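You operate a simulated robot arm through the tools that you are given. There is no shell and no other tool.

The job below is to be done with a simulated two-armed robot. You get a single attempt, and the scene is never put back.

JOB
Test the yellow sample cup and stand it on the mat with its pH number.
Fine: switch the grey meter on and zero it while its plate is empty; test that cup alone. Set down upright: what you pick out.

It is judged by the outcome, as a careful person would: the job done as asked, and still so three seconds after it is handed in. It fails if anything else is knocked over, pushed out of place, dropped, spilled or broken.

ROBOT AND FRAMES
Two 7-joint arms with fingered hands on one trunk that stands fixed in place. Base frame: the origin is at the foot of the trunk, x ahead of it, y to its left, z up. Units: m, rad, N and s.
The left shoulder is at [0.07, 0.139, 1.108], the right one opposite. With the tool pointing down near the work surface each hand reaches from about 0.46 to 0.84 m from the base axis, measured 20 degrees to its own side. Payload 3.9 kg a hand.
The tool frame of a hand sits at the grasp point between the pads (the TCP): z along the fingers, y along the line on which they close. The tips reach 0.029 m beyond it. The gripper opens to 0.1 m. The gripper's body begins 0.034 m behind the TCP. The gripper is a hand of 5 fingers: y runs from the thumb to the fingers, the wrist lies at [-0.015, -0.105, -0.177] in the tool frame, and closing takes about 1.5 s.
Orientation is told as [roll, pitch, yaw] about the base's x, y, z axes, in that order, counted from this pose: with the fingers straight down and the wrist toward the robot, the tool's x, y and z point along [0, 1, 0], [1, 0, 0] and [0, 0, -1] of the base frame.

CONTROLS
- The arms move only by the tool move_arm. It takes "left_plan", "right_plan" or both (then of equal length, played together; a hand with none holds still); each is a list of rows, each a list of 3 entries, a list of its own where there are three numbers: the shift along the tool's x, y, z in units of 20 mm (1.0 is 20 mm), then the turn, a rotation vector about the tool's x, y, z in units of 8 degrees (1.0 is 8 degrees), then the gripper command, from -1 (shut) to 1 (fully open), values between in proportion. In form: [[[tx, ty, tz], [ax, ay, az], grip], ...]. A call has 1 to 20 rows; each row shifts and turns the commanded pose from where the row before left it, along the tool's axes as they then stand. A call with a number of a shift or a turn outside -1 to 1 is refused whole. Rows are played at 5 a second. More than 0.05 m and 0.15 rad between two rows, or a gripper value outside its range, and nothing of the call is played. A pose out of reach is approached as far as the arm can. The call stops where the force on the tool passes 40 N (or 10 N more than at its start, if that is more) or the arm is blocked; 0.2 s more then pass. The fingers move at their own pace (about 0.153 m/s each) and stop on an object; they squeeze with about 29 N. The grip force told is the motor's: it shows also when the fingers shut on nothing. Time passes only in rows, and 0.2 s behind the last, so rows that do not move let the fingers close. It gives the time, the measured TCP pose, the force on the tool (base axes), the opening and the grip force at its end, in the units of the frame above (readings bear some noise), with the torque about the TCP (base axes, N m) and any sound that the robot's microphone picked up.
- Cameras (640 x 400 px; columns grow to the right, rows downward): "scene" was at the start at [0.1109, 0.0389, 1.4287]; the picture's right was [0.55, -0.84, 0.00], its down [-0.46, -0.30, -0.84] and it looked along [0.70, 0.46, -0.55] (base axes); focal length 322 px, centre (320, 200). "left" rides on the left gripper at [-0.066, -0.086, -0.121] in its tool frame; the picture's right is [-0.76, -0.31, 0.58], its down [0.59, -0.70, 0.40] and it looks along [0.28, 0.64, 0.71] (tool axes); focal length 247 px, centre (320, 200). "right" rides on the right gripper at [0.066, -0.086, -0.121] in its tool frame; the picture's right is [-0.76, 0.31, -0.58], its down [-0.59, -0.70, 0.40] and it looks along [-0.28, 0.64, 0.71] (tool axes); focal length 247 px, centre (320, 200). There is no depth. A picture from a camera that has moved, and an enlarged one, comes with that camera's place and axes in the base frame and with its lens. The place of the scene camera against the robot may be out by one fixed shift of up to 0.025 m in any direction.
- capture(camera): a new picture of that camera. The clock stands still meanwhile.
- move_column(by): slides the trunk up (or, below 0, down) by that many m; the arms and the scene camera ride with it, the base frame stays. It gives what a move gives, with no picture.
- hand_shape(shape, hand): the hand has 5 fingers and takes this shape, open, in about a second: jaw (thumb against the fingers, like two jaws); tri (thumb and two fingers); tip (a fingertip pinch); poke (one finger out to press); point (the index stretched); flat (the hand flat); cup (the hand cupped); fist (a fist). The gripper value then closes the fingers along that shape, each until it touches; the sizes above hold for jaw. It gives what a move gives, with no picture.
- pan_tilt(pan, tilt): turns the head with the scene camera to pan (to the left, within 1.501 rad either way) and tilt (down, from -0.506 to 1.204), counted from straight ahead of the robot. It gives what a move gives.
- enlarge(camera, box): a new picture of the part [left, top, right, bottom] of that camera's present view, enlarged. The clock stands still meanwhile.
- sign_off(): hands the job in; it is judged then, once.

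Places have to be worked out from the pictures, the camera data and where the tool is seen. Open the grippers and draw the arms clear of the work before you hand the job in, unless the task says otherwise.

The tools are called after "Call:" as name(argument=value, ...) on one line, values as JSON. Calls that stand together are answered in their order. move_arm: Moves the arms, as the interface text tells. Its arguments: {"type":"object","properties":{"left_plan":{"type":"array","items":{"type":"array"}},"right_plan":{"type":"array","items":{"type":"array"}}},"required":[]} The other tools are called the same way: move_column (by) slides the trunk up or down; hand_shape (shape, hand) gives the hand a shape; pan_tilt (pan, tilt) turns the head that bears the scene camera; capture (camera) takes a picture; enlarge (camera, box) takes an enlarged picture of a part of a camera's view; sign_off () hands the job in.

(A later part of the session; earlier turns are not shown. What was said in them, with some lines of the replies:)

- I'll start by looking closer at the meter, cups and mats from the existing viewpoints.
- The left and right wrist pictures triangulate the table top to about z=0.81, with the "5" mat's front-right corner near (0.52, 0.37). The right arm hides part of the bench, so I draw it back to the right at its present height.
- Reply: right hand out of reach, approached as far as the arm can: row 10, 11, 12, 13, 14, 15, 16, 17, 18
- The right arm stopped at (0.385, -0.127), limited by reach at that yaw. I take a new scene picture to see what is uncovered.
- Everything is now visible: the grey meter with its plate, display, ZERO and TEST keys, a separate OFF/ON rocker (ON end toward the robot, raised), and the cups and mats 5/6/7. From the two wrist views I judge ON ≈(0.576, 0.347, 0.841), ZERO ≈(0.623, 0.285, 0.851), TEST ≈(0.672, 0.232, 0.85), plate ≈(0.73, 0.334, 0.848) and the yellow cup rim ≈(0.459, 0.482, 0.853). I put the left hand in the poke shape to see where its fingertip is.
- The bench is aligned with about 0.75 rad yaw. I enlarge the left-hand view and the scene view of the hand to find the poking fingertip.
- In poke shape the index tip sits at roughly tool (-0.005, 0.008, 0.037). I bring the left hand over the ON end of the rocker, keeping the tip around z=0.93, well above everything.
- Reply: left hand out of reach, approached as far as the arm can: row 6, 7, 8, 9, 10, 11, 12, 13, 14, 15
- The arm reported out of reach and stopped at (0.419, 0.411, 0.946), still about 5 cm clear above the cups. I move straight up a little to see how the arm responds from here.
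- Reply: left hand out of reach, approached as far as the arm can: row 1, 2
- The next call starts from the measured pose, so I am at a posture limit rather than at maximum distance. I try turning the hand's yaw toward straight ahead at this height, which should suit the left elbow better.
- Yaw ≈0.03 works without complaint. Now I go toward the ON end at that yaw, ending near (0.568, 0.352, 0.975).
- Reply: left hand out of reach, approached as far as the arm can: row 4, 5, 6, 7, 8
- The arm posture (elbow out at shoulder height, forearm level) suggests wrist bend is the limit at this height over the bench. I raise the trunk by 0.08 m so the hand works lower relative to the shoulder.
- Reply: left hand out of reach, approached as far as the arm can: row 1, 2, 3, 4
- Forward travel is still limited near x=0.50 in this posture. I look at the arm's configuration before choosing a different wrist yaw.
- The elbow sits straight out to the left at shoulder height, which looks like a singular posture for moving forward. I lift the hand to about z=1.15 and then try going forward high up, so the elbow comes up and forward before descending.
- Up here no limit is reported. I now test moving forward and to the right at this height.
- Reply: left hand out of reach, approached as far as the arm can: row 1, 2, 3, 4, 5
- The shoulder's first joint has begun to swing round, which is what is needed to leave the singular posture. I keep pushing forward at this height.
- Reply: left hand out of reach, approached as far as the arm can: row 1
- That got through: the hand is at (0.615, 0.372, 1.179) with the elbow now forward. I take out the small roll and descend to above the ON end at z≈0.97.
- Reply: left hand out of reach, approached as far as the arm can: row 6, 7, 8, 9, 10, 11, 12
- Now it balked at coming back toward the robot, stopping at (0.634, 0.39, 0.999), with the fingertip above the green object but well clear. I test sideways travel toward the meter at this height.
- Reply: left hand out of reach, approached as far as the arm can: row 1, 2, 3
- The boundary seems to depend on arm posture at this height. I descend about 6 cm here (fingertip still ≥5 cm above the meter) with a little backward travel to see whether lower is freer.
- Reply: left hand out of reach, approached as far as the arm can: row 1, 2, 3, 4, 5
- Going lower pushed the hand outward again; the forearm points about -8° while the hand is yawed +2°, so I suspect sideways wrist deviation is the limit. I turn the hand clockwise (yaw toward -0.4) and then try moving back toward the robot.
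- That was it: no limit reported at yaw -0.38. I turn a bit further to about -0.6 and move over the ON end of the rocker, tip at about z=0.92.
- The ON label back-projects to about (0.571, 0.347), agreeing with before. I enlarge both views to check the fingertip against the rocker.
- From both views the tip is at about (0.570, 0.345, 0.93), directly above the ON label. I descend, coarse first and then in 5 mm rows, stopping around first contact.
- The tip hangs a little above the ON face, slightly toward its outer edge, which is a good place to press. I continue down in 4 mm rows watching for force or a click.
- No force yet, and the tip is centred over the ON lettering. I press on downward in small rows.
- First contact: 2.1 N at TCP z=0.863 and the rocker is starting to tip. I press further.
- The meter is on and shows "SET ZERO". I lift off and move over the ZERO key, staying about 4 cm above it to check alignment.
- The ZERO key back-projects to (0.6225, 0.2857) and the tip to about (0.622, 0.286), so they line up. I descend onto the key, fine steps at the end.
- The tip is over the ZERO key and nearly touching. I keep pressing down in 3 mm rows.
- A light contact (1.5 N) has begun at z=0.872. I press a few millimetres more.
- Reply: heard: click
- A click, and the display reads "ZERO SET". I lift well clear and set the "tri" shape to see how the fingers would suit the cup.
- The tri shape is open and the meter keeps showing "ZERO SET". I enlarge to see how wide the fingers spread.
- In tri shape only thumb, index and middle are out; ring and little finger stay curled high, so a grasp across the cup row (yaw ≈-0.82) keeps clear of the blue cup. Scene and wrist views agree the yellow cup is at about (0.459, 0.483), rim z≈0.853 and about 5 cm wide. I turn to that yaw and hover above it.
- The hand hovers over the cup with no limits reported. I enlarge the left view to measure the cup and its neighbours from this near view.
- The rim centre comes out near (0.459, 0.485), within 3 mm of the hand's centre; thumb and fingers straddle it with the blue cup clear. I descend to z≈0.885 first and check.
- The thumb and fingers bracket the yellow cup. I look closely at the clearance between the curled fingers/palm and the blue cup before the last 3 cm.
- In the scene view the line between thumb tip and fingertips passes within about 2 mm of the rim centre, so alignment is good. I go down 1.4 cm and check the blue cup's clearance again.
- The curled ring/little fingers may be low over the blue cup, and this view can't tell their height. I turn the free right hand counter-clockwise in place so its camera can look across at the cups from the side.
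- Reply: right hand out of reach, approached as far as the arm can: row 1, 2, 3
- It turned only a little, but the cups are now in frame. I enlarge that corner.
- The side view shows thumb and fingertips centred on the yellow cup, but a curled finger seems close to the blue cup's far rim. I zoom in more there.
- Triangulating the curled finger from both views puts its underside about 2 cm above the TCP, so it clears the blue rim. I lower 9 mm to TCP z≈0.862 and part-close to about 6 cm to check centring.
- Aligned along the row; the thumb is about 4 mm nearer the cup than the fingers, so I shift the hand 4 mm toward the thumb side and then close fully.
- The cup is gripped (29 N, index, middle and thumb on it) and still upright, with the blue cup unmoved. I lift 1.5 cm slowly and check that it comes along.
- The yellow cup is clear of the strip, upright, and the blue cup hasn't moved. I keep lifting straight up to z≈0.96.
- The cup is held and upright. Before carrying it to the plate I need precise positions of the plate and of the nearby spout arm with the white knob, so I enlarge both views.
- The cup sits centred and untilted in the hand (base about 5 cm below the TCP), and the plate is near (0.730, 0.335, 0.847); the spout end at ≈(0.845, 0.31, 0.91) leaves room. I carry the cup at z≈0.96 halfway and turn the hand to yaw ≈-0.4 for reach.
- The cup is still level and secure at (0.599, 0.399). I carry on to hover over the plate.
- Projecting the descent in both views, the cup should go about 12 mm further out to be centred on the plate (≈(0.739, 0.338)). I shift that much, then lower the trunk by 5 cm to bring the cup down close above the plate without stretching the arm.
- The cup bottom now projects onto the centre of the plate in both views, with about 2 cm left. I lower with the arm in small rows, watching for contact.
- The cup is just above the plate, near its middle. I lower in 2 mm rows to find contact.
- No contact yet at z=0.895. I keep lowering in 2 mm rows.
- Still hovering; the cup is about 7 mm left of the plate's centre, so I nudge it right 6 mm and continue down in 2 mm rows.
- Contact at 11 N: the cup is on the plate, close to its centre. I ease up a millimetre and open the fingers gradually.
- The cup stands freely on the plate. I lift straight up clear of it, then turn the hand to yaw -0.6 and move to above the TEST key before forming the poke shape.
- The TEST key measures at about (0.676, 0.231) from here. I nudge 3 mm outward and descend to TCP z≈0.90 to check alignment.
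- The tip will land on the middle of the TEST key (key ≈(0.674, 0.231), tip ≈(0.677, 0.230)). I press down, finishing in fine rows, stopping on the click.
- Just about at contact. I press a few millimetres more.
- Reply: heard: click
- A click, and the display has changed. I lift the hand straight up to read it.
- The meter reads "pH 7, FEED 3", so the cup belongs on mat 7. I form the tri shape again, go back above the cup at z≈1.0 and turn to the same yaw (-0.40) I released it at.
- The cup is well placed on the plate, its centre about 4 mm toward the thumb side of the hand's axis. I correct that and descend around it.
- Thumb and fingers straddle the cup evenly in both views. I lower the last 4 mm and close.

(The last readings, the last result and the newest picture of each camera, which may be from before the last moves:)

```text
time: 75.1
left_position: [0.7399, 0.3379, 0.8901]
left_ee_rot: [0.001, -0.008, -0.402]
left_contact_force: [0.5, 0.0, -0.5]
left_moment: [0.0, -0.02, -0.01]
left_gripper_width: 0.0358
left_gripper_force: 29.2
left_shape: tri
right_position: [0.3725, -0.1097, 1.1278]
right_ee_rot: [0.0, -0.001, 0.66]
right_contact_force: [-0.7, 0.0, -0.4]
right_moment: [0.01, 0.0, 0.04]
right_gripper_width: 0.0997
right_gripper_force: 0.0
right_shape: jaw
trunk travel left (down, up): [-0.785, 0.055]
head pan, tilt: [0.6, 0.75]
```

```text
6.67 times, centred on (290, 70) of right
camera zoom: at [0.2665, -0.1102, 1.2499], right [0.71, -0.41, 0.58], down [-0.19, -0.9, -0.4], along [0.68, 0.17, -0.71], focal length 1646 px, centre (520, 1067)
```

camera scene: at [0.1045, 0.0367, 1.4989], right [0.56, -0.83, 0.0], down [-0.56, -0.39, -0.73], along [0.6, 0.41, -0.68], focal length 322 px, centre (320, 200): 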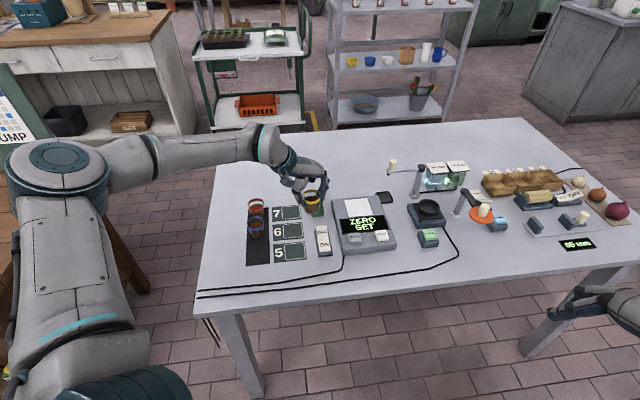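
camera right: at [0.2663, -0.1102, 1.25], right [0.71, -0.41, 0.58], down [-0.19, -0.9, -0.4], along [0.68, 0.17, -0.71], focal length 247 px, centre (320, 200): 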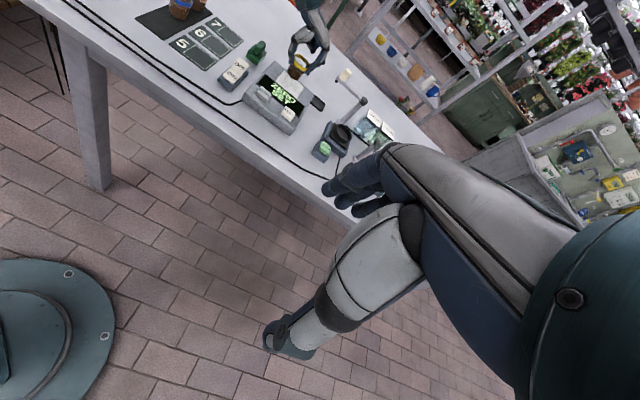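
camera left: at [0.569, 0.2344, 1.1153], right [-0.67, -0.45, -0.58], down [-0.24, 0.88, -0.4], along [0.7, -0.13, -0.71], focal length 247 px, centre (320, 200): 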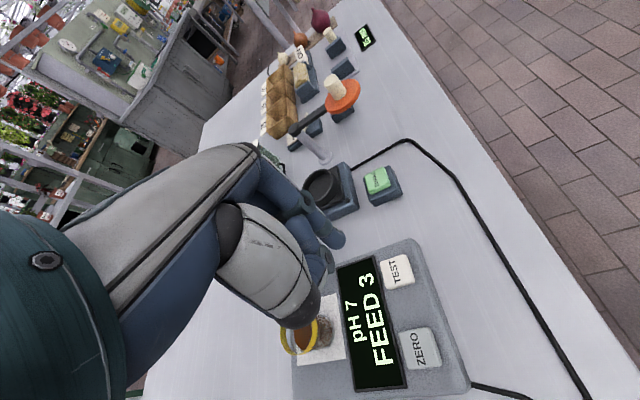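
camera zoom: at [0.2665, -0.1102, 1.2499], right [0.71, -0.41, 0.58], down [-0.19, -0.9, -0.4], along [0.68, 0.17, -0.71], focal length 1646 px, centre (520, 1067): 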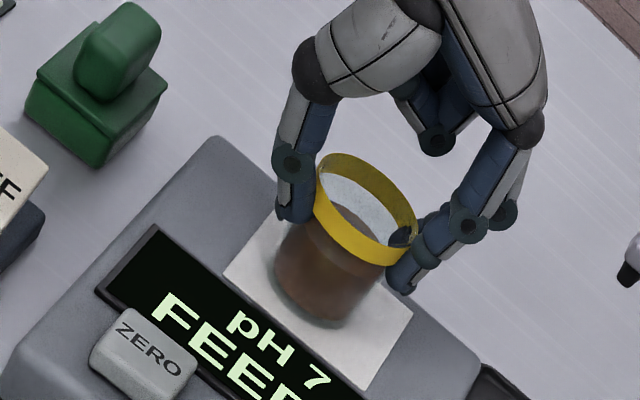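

The cup is gripped again (29 N), upright. I lift it 7 cm and turn the hand to yaw≈0 there, ready for mat 7.

Call:
move_arm(left_plan=[[[0, 0, -0.3], [0, 0, 0], -0.8], [[0, 0, -0.5], [0, 0, 0], -0.8], [[0, 0, -0.7], [0, 0, 0], -0.8], [[0, 0, -0.8], [0, 0, 0], -0.8], [[0, 0, -0.8], [0, 0, 0], -0.8], [[0, 0, -0.6], [0, 0, 0], -0.8], [[0, 0, 0], [0, 0, -0.6], -0.8], [[0, 0, 0], [0, 0, -0.8], -0.8], [[0, 0, 0], [0, 0, -0.8], -0.8], [[0, 0, 0], [0, 0, -0.65], -0.8]])

Call:
capture(camera="scene")

Call:
enlarge(camera="scene", box=[220, 130, 380, 260])

```text
time: 77.3
left_position: [0.7378, 0.3375, 0.9644]
left_ee_rot: [-0.001, -0.009, -0.094]
left_contact_force: [0.3, -0.1, -0.3]
left_moment: [0.03, 0.0, -0.01]
left_gripper_width: 0.0359
left_gripper_force: 29.2
left_shape: tri
left hand out of reach, approached as far as the arm can: row 10
right_position: [0.3738, -0.1097, 1.1278]
right_ee_rot: [0.0, -0.002, 0.66]
right_contact_force: [0.0, -0.3, -0.8]
right_moment: [0.03, -0.03, -0.03]
right_gripper_width: 0.0998
right_gripper_force: 0.1
right_shape: jaw
trunk travel left (down, up): [-0.785, 0.055]
head pan, tilt: [0.6, 0.75]
```

```text
taken
camera scene: at [0.105, 0.0371, 1.4489], right [0.56, -0.83, 0.0], down [-0.56, -0.39, -0.73], along [0.6, 0.41, -0.68], focal length 322 px, centre (320, 200)
```

scene: 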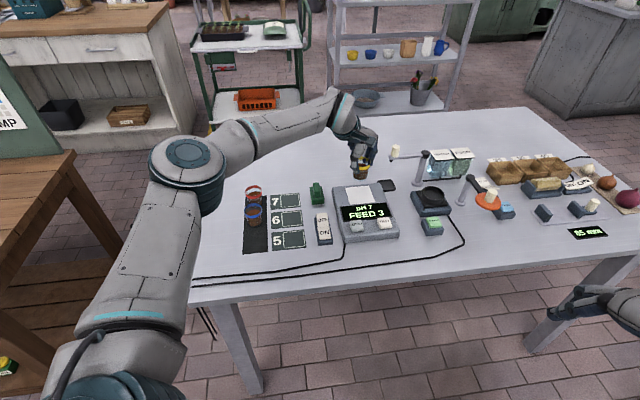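

```text
3.08 times, centred on (300, 195) of scene
camera zoom: at [0.105, 0.0371, 1.4489], right [0.56, -0.83, 0.0], down [-0.56, -0.39, -0.73], along [0.6, 0.41, -0.68], focal length 991 px, centre (382, 215)
```

zoom: 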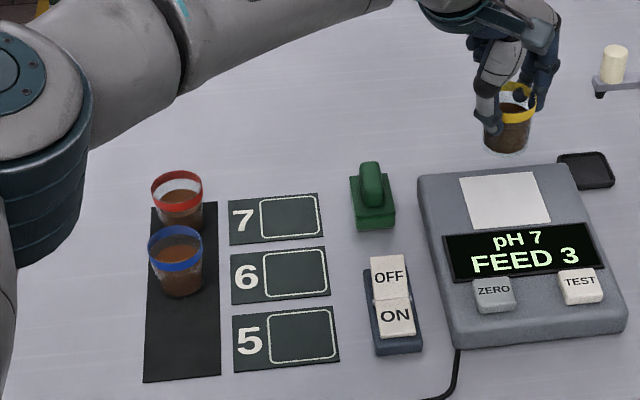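

Yaw stopped at -0.09, which is fine. Mat 7's box centre is confirmed at about (0.6306, 0.503). I carry the cup there at z≈0.965, passing 5 cm above the green object.

Call:
move_arm(left_plan=[[[0.4, -0.3, 0], [0, 0, 0], -0.8], [[0.7, -0.55, 0], [0, 0, 0], -0.8], [[0.9, -0.71, 0], [0, 0, 0], -0.8], [[0.9, -0.71, 0], [0, 0, 0], -0.8], [[0.9, -0.71, 0], [0, 0, 0], -0.8], [[0.9, -0.71, 0], [0, 0, 0], -0.8], [[0.9, -0.71, 0], [0, 0, 0], -0.8], [[0.9, -0.71, 0], [0, 0, 0], -0.8], [[0.8, -0.61, 0], [0, 0, 0], -0.8], [[0.46, -0.4, 0], [0, 0, 0], -0.8]])

Call:
enlarge(camera="scene", box=[220, 110, 360, 240])

Call:
capture(camera="left")

Call:
enlarge(camera="right", box=[140, 0, 300, 80])

```text
time: 79.5
left_position: [0.6305, 0.5017, 0.9636]
left_ee_rot: [-0.002, -0.01, -0.096]
left_contact_force: [0.7, -0.1, -0.2]
left_moment: [-0.02, 0.04, 0.0]
left_gripper_width: 0.0358
left_gripper_force: 28.6
left_shape: tri
right_position: [0.3729, -0.1088, 1.1286]
right_ee_rot: [-0.001, -0.001, 0.659]
right_contact_force: [-0.3, 0.7, 0.8]
right_moment: [-0.02, 0.0, -0.01]
right_gripper_width: 0.0996
right_gripper_force: 0.0
right_shape: jaw
trunk travel left (down, up): [-0.785, 0.055]
head pan, tilt: [0.6, 0.75]
```

```text
3.08 times, centred on (290, 175) of scene
camera zoom: at [0.1047, 0.0372, 1.4489], right [0.56, -0.83, 0.0], down [-0.56, -0.39, -0.73], along [0.6, 0.41, -0.68], focal length 991 px, centre (412, 277)
```

zoom: 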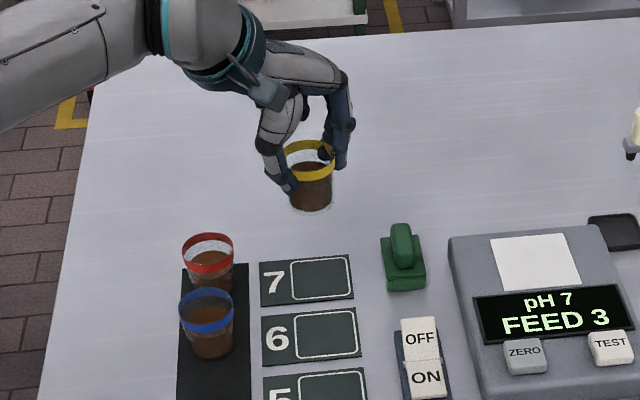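

```text
taken
camera left: at [0.5384, 0.4446, 1.0823], right [-0.37, -0.73, -0.58], down [-0.64, 0.65, -0.41], along [0.67, 0.22, -0.71], focal length 247 px, centre (320, 200)
```

left: 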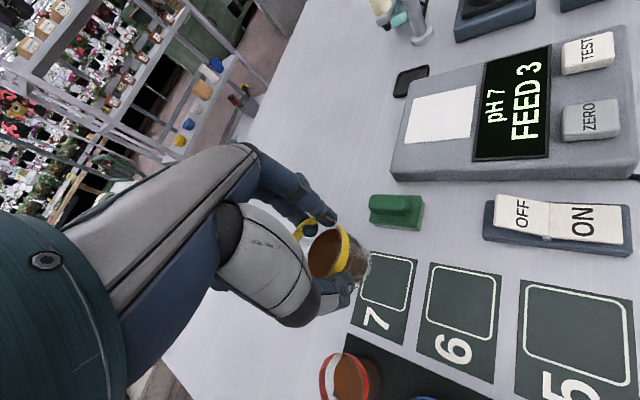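

```text
4.00 times, centred on (220, 40) of right
camera zoom: at [0.2663, -0.1099, 1.25], right [0.71, -0.41, 0.58], down [-0.19, -0.9, -0.4], along [0.68, 0.17, -0.71], focal length 988 px, centre (720, 840)
```

zoom: 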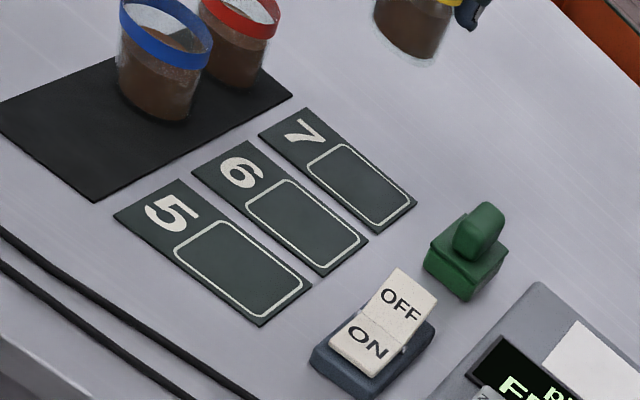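

Comparing cup and mat in the same pictures, the cup needs to go about 7 mm outward and 3 mm left; I also turn the hand to yaw≈+0.2 so its fingers keep clear of the green object when opening.

Call:
move_arm(left_plan=[[[0, 0, 0], [0, 0, -0.7], -0.8], [[0, 0, 0], [0, 0, -0.7], -0.8], [[0, 0, 0], [0, 0, -0.7], -0.8], [[0.05, 0.19, 0], [0, 0, 0], -0.8], [[0.05, 0.19, 0], [0, 0, 0], -0.8]])

Call:
enlarge(camera="scene", box=[220, 110, 360, 240])

Call:
enlarge(camera="left", box=[280, 190, 480, 370])

```text
time: 80.7
left_position: [0.639, 0.5059, 0.9624]
left_ee_rot: [-0.002, -0.009, 0.101]
left_contact_force: [0.6, 0.3, -0.6]
left_moment: [0.03, -0.03, 0.02]
left_gripper_width: 0.0358
left_gripper_force: 29.2
left_shape: tri
left hand out of reach, approached as far as the arm can: row 3
right_position: [0.3734, -0.1102, 1.1289]
right_ee_rot: [0.0, -0.002, 0.66]
right_contact_force: [0.1, 0.1, 0.3]
right_moment: [-0.01, 0.02, 0.01]
right_gripper_width: 0.0998
right_gripper_force: 0.1
right_shape: jaw
trunk travel left (down, up): [-0.785, 0.055]
head pan, tilt: [0.6, 0.75]
```

```text
3.08 times, centred on (290, 175) of scene
camera zoom: at [0.1052, 0.0368, 1.4489], right [0.56, -0.83, 0.0], down [-0.56, -0.39, -0.73], along [0.6, 0.41, -0.68], focal length 991 px, centre (412, 277)
```

zoom: 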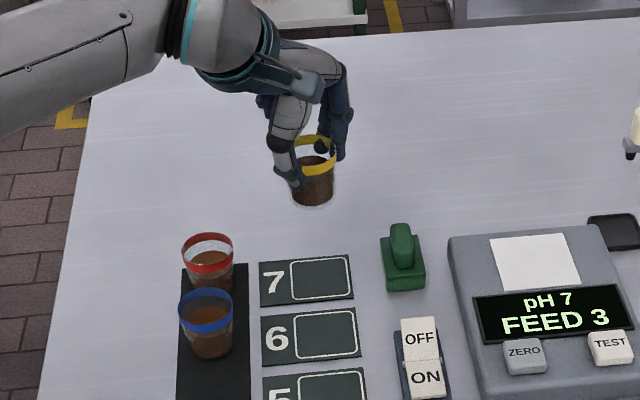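

```text
2.22 times, centred on (380, 280) of left
camera zoom: at [0.5594, 0.4313, 1.0821], right [-0.22, -0.78, -0.58], down [-0.75, 0.51, -0.41], along [0.62, 0.35, -0.71], focal length 549 px, centre (187, 22)
```

zoom: 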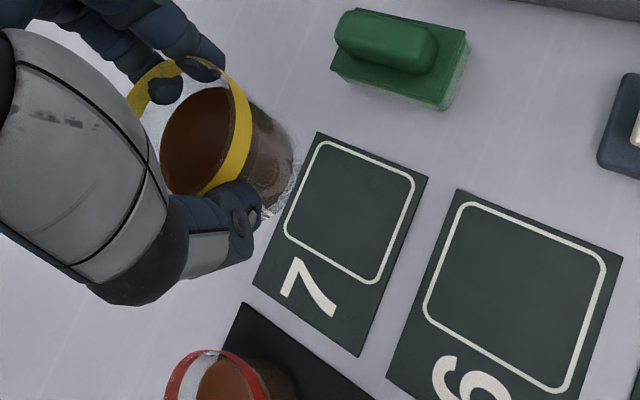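

Left-camera geometry puts mat 7's box centre at (0.637, 0.507) and the cup within 2–3 mm of it. I make that small correction and lower the trunk 8 cm so the cup comes straight down to about 2 cm above the mat.

Call:
move_arm(left_plan=[[[0.1, -0.06, 0], [0, 0, 0], -0.8]])

Call:
move_column(by=-0.08)

Call:
enlarge(camera="scene", box=[220, 90, 360, 210])

Call:
enlarge(camera="left", box=[280, 190, 480, 370])

Call:
enlarge(camera="right", box=[140, 0, 300, 80])

```text
time: 81.1
left_position: [0.6371, 0.508, 0.9638]
left_ee_rot: [-0.004, -0.008, 0.102]
left_contact_force: [0.6, 0.0, 0.0]
left_moment: [0.0, -0.02, 0.02]
left_gripper_width: 0.0358
left_gripper_force: 28.8
left_shape: tri
right_position: [0.3732, -0.1083, 1.1278]
right_ee_rot: [0.002, -0.001, 0.659]
right_contact_force: [0.4, 0.2, 1.1]
right_moment: [-0.01, 0.0, 0.0]
right_gripper_width: 0.0997
right_gripper_force: 0.1
right_shape: jaw
trunk travel left (down, up): [-0.785, 0.055]
head pan, tilt: [0.6, 0.75]
```

```text
time: 82.3
left_position: [0.6379, 0.5068, 0.8833]
left_ee_rot: [-0.003, -0.01, 0.1]
left_contact_force: [-0.3, 0.2, 1.2]
left_moment: [-0.02, 0.02, 0.0]
left_gripper_width: 0.0358
left_gripper_force: 28.9
left_shape: tri
right_position: [0.3731, -0.11, 1.0474]
right_ee_rot: [0.002, 0.0, 0.658]
right_contact_force: [0.4, 0.2, -0.4]
right_moment: [0.02, -0.01, 0.01]
right_gripper_width: 0.0997
right_gripper_force: 0.0
right_shape: jaw
trunk travel left (down, up): [-0.705, 0.135]
head pan, tilt: [0.6, 0.75]
```

```text
3.33 times, centred on (290, 150) of scene
camera zoom: at [0.1047, 0.0368, 1.369], right [0.56, -0.83, 0.0], down [-0.56, -0.39, -0.73], along [0.6, 0.41, -0.68], focal length 1073 px, centre (420, 367)
```

zoom: 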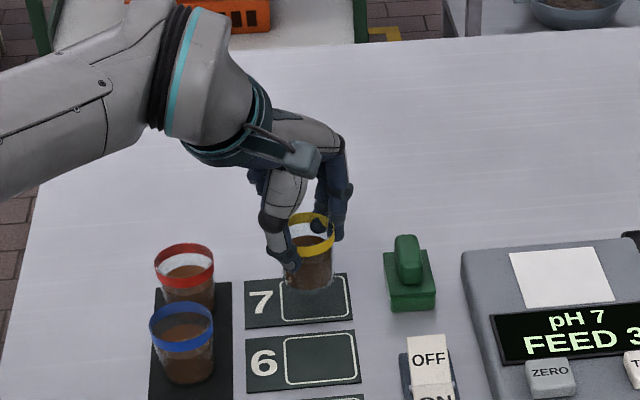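

```text
2.22 times, centred on (380, 280) of left
camera zoom: at [0.5575, 0.4334, 1.0023], right [-0.22, -0.78, -0.58], down [-0.75, 0.51, -0.41], along [0.62, 0.35, -0.71], focal length 549 px, centre (187, 22)
```

zoom: 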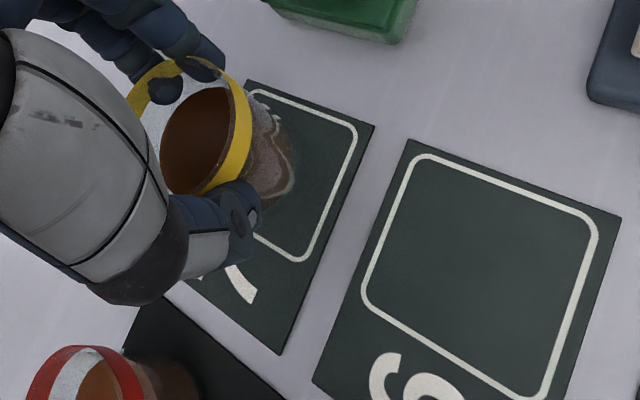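

```text
4.00 times, centred on (220, 40) of right
camera zoom: at [0.2663, -0.1102, 1.17], right [0.71, -0.41, 0.58], down [-0.19, -0.9, -0.4], along [0.68, 0.17, -0.71], focal length 988 px, centre (720, 840)
```

zoom: 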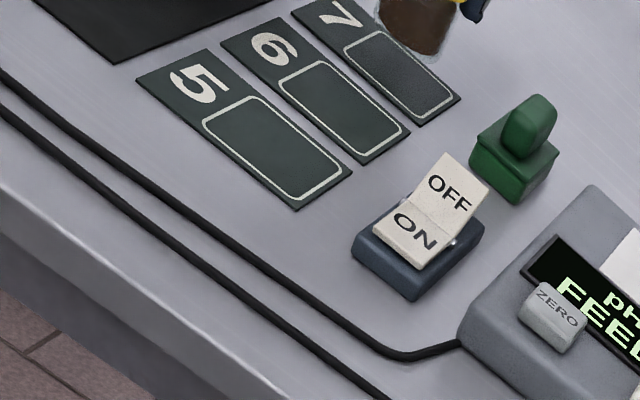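

The cup base is about 2 cm above mat 7 and projects inside the outlined box within a few millimetres. I lower with the arm, slowing near contact.

Call:
move_arm(left_plan=[[[0, 0, 0.3], [0, 0, 0], -0.8], [[0, 0, 0.3], [0, 0, 0], -0.8], [[0, 0, 0.2], [0, 0, 0], -0.8], [[0, 0, 0.1], [0, 0, 0], -0.8]])

Call:
enlarge(camera="scene", box=[240, 120, 320, 190])

```text
time: 83.3
left_position: [0.6376, 0.5075, 0.8639]
left_ee_rot: [-0.005, -0.01, 0.102]
left_contact_force: [0.1, 0.4, -0.3]
left_moment: [0.0, 0.01, -0.04]
left_gripper_width: 0.0361
left_gripper_force: 29.2
left_shape: tri
right_position: [0.3736, -0.1096, 1.0496]
right_ee_rot: [0.002, -0.004, 0.66]
right_contact_force: [0.2, -0.1, 0.8]
right_moment: [-0.01, 0.01, 0.0]
right_gripper_width: 0.0998
right_gripper_force: 0.0
right_shape: jaw
trunk travel left (down, up): [-0.705, 0.135]
head pan, tilt: [0.6, 0.75]
```

```text
5.71 times, centred on (280, 155) of scene
camera zoom: at [0.105, 0.0369, 1.3689], right [0.56, -0.83, 0.0], down [-0.56, -0.39, -0.73], along [0.6, 0.41, -0.68], focal length 1840 px, centre (549, 457)
```

zoom: 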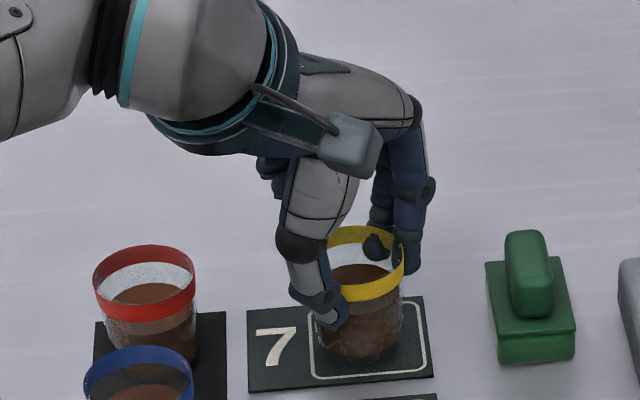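

No contact yet and the cup is centred in the outlined box. I continue in 2 mm rows.

Call:
move_arm(left_plan=[[[0, 0, 0.1], [0, 0, 0], -0.8], [[0, 0, 0.1], [0, 0, 0], -0.8]])

Call:
enlarge(camera="scene", box=[240, 120, 320, 190])

```text
time: 83.9
left_position: [0.6373, 0.5091, 0.8617]
left_ee_rot: [-0.001, -0.008, 0.102]
left_contact_force: [0.6, -0.5, -1.3]
left_moment: [-0.02, -0.01, -0.04]
left_gripper_width: 0.0358
left_gripper_force: 29.3
left_shape: tri
right_position: [0.3738, -0.1095, 1.048]
right_ee_rot: [-0.001, -0.002, 0.661]
right_contact_force: [-0.7, -0.1, 0.6]
right_moment: [0.01, 0.0, 0.02]
right_gripper_width: 0.0995
right_gripper_force: 0.1
right_shape: jaw
trunk travel left (down, up): [-0.705, 0.135]
head pan, tilt: [0.6, 0.75]
```

```text
5.71 times, centred on (280, 155) of scene
camera zoom: at [0.105, 0.0369, 1.3689], right [0.56, -0.83, 0.0], down [-0.56, -0.39, -0.73], along [0.6, 0.41, -0.68], focal length 1840 px, centre (549, 457)
```

zoom: 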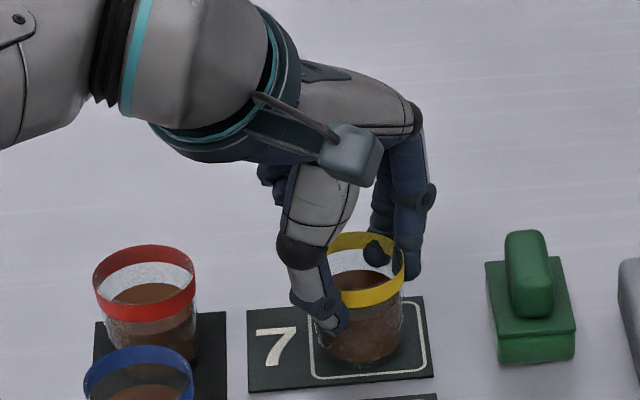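

Still no contact force at z=0.8617. Two more 2 mm rows.

Call:
move_arm(left_plan=[[[0, 0, 0.1], [0, 0, 0], -0.8], [[0, 0, 0.1], [0, 0, 0], -0.8]])

Call:
enlarge(camera="scene", box=[240, 120, 320, 190])

```text
time: 84.5
left_position: [0.6369, 0.5078, 0.8586]
left_ee_rot: [-0.002, -0.013, 0.1]
left_contact_force: [-0.3, 0.5, 9.2]
left_moment: [0.01, -0.02, 0.01]
left_gripper_width: 0.0363
left_gripper_force: 28.8
left_shape: tri
right_position: [0.3721, -0.1108, 1.0493]
right_ee_rot: [-0.001, -0.003, 0.661]
right_contact_force: [-0.3, 1.2, 0.4]
right_moment: [0.02, -0.03, -0.01]
right_gripper_width: 0.0995
right_gripper_force: 0.0
right_shape: jaw
trunk travel left (down, up): [-0.705, 0.135]
head pan, tilt: [0.6, 0.75]
```

```text
5.71 times, centred on (280, 155) of scene
camera zoom: at [0.1036, 0.0358, 1.3692], right [0.56, -0.83, 0.0], down [-0.56, -0.38, -0.73], along [0.6, 0.41, -0.68], focal length 1840 px, centre (549, 457)
```

zoom: 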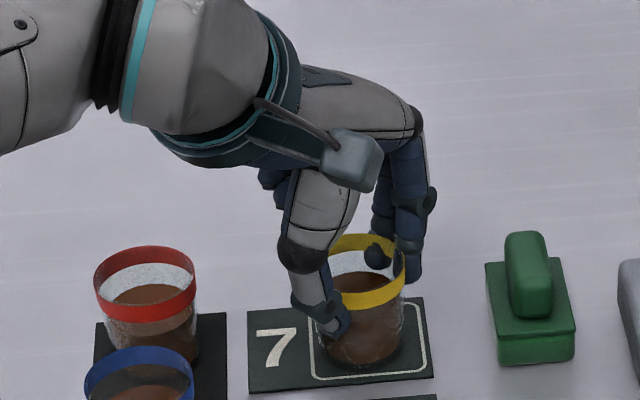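

Contact at 9 N: the cup stands on mat 7 inside its outline. I ease up a millimetre and open gradually.

Call:
move_arm(left_plan=[[[0, 0, -0.06], [0, 0, 0], -0.8], [[0, 0, 0], [0, 0, 0], -0.25], [[0, 0, 0], [0, 0, 0], -0.05], [[0, 0, 0], [0, 0, 0], 0.15], [[0, 0, 0], [0, 0, 0], 0.35], [[0, 0, 0], [0, 0, 0], 0.5], [[0, 0, 0], [0, 0, 0], 0.5]])

Call:
enlarge(camera="scene", box=[240, 120, 320, 190])

Call:
enlarge(camera="left", box=[260, 170, 460, 350])

```text
time: 86.1
left_position: [0.6369, 0.5082, 0.8584]
left_ee_rot: [-0.001, -0.008, 0.102]
left_contact_force: [0.3, 0.4, -0.2]
left_moment: [0.0, -0.01, -0.03]
left_gripper_width: 0.0747
left_gripper_force: 0.1
left_shape: tri
right_position: [0.3727, -0.1094, 1.0495]
right_ee_rot: [0.001, -0.002, 0.659]
right_contact_force: [-0.1, -0.1, 0.3]
right_moment: [-0.02, 0.05, 0.02]
right_gripper_width: 0.1
right_gripper_force: 0.0
right_shape: jaw
trunk travel left (down, up): [-0.705, 0.135]
head pan, tilt: [0.6, 0.75]
```

```text
5.71 times, centred on (280, 155) of scene
camera zoom: at [0.1049, 0.0368, 1.3689], right [0.56, -0.83, 0.0], down [-0.56, -0.39, -0.73], along [0.6, 0.41, -0.68], focal length 1840 px, centre (549, 457)
```

zoom: 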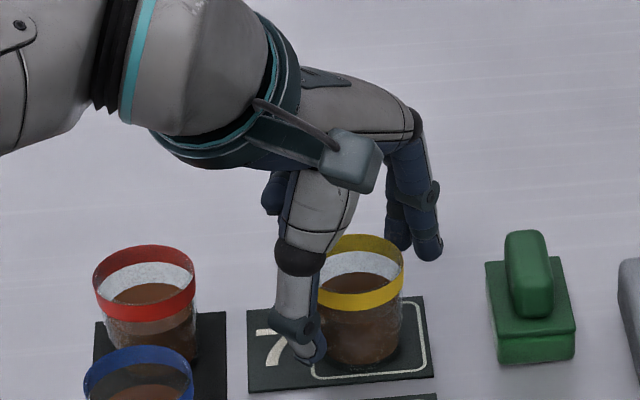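

```text
2.22 times, centred on (360, 260) of left
camera zoom: at [0.5573, 0.4334, 0.9771], right [-0.22, -0.78, -0.58], down [-0.75, 0.51, -0.41], along [0.62, 0.35, -0.71], focal length 549 px, centre (231, 67)
```

zoom: 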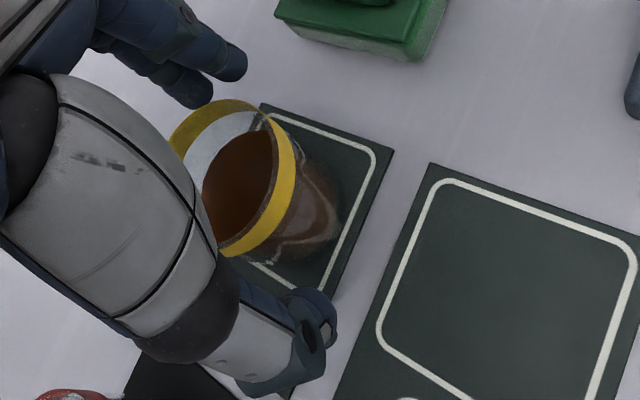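

The cup is released, upright within the mat 7 outline. I lift the hand straight up with the trunk so the fingers leave the cup without any sideways motion.

Call:
move_column(by=0.12)

Call:
enlarge(camera="scene", box=[220, 130, 380, 260])

```text
time: 87.6
left_position: [0.637, 0.5079, 0.9773]
left_ee_rot: [-0.001, -0.009, 0.101]
left_contact_force: [-1.0, 0.1, -0.6]
left_moment: [0.0, 0.01, 0.02]
left_gripper_width: 0.0745
left_gripper_force: 0.0
left_shape: tri
right_position: [0.3728, -0.1096, 1.1682]
right_ee_rot: [0.0, 0.001, 0.659]
right_contact_force: [0.3, 0.5, 0.0]
right_moment: [-0.01, -0.03, 0.01]
right_gripper_width: 0.0998
right_gripper_force: 0.1
right_shape: jaw
trunk travel left (down, up): [-0.825, 0.015]
head pan, tilt: [0.6, 0.75]
```

```text
3.08 times, centred on (300, 195) of scene
camera zoom: at [0.105, 0.0369, 1.4889], right [0.56, -0.83, 0.0], down [-0.56, -0.39, -0.73], along [0.6, 0.41, -0.68], focal length 991 px, centre (382, 215)
```

zoom: 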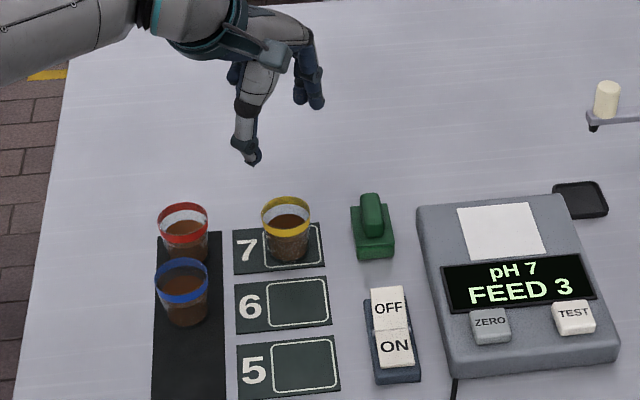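

The yellow cup stands upright in the box of mat 7, with everything else in place. I open the hand, raise it, and draw the left arm back clear of the bench.

Call:
move_arm(left_plan=[[[0, 0, -1], [0, 0, 0], 1], [[0, 0, -1], [0, 0, 0], 1], [[0, 0, -1], [0, 0, 0], 1], [[0, 0, -1], [0, 0, 0], 1], [[0, 0, 0], [0, 0, 1], 1], [[0, 0, 0], [0, 0, 1], 1], [[0, 0, 0], [0, 0, 1], 1], [[-0.39, -0.92, 0], [0, 0, 0], 1], [[-0.39, -0.92, 0], [0, 0, 0], 1], [[-0.39, -0.92, 0], [0, 0, 0], 1], [[-0.39, -0.92, 0], [0, 0, 0], 1], [[-0.39, -0.92, 0], [0, 0, 0], 1], [[-0.39, -0.92, 0], [0, 0, 0], 1], [[-0.39, -0.92, 0], [0, 0, 0], 1], [[-0.39, -0.92, 0], [0, 0, 0], 1]])

Call:
capture(camera="scene")

```text
time: 90.8
left_position: [0.4763, 0.4967, 1.0555]
left_ee_rot: [0.0, -0.011, -0.319]
left_contact_force: [-0.3, -0.3, 0.6]
left_moment: [0.0, 0.0, 0.0]
left_gripper_width: 0.0997
left_gripper_force: 0.1
left_shape: tri
right_position: [0.3706, -0.1091, 1.1693]
right_ee_rot: [-0.001, -0.001, 0.66]
right_contact_force: [-0.9, 0.5, -0.3]
right_moment: [0.01, 0.01, -0.01]
right_gripper_width: 0.0998
right_gripper_force: 0.0
right_shape: jaw
trunk travel left (down, up): [-0.825, 0.015]
head pan, tilt: [0.6, 0.75]
```

```text
taken
camera scene: at [0.1041, 0.0369, 1.489], right [0.56, -0.83, 0.0], down [-0.56, -0.39, -0.73], along [0.6, 0.41, -0.68], focal length 322 px, centre (320, 200)
```

scene: 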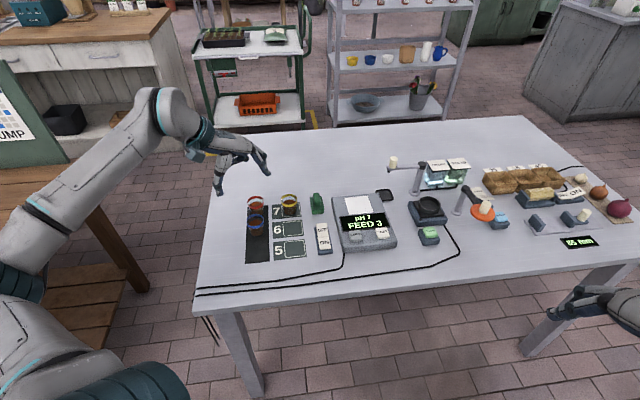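

The cup remains well placed and the meter shows its reading. I draw the left hand a little further back and up, off the cups.

Call:
move_arm(left_plan=[[[-0.25, -0.9, -0.7], [0, 0, 0], 1], [[-0.25, -0.9, -0.7], [0, 0, 0], 1], [[-0.25, -0.9, -0.7], [0, 0, 0], 1], [[-0.25, -0.9, -0.7], [0, 0, 0], 1], [[-0.25, -0.9, -0.7], [0, 0, 0], 1]])

Call:
capture(camera="scene")

Call:
enlarge(camera="scene", box=[230, 170, 410, 280])

```text
time: 92.0
left_position: [0.3808, 0.4992, 1.1277]
left_ee_rot: [0.001, -0.01, -0.318]
left_contact_force: [0.3, 1.0, -0.1]
left_moment: [-0.01, -0.02, -0.03]
left_gripper_width: 0.1001
left_gripper_force: 0.0
left_shape: tri
right_position: [0.3723, -0.1114, 1.1678]
right_ee_rot: [0.0, -0.004, 0.659]
right_contact_force: [-0.2, 0.0, 0.1]
right_moment: [0.0, 0.03, 0.02]
right_gripper_width: 0.0998
right_gripper_force: 0.0
right_shape: jaw
trunk travel left (down, up): [-0.825, 0.015]
head pan, tilt: [0.6, 0.75]
```

```text
taken
camera scene: at [0.1043, 0.0366, 1.489], right [0.56, -0.83, 0.0], down [-0.56, -0.39, -0.73], along [0.6, 0.41, -0.68], focal length 322 px, centre (320, 200)
```

scene: 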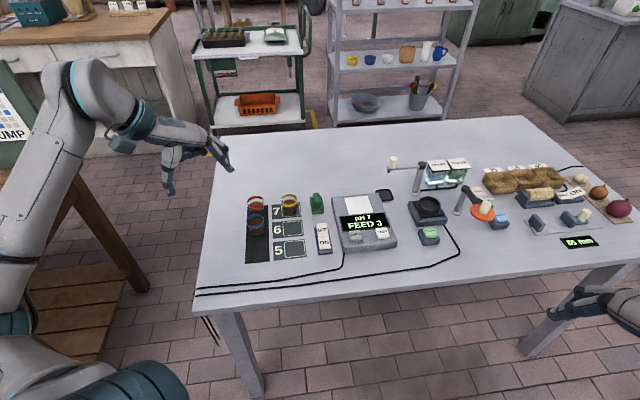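

```text
3.56 times, centred on (320, 225) of scene
camera zoom: at [0.1043, 0.0366, 1.489], right [0.56, -0.83, 0.0], down [-0.56, -0.39, -0.73], along [0.6, 0.41, -0.68], focal length 1145 px, centre (320, 111)
```

zoom: 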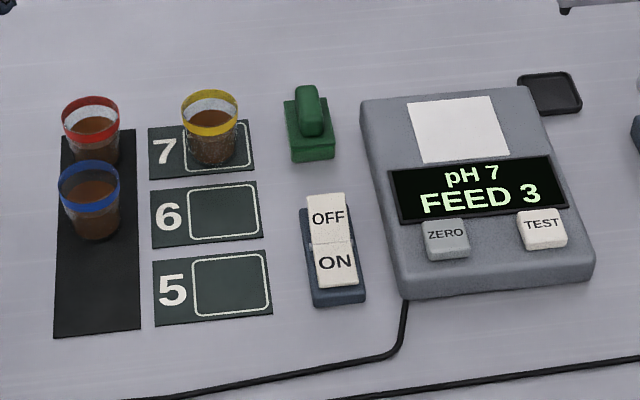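

The yellow cup stands upright in mat 7's box, and the meter still shows its pH 7 reading. The other cups and objects are where they were, and both hands are open and clear, so I hand the job in.

Call:
sign_off()

```text
The job is handed in.
```

The yellow cup tested at pH 7, and it now stands upright inside the outlined box on mat 7. The job is handed in.

- **Meter:** I switched it on and zeroed it with the plate empty, then tested only the yellow cup. It read "pH 7, FEED 3". I left the meter on.
- **Bench:** In the last picture before sign-off, the red and blue cups and the other items in view hadn't moved, and I saw no spill.
- **Arms:** Both hands are open and clear of the bench.
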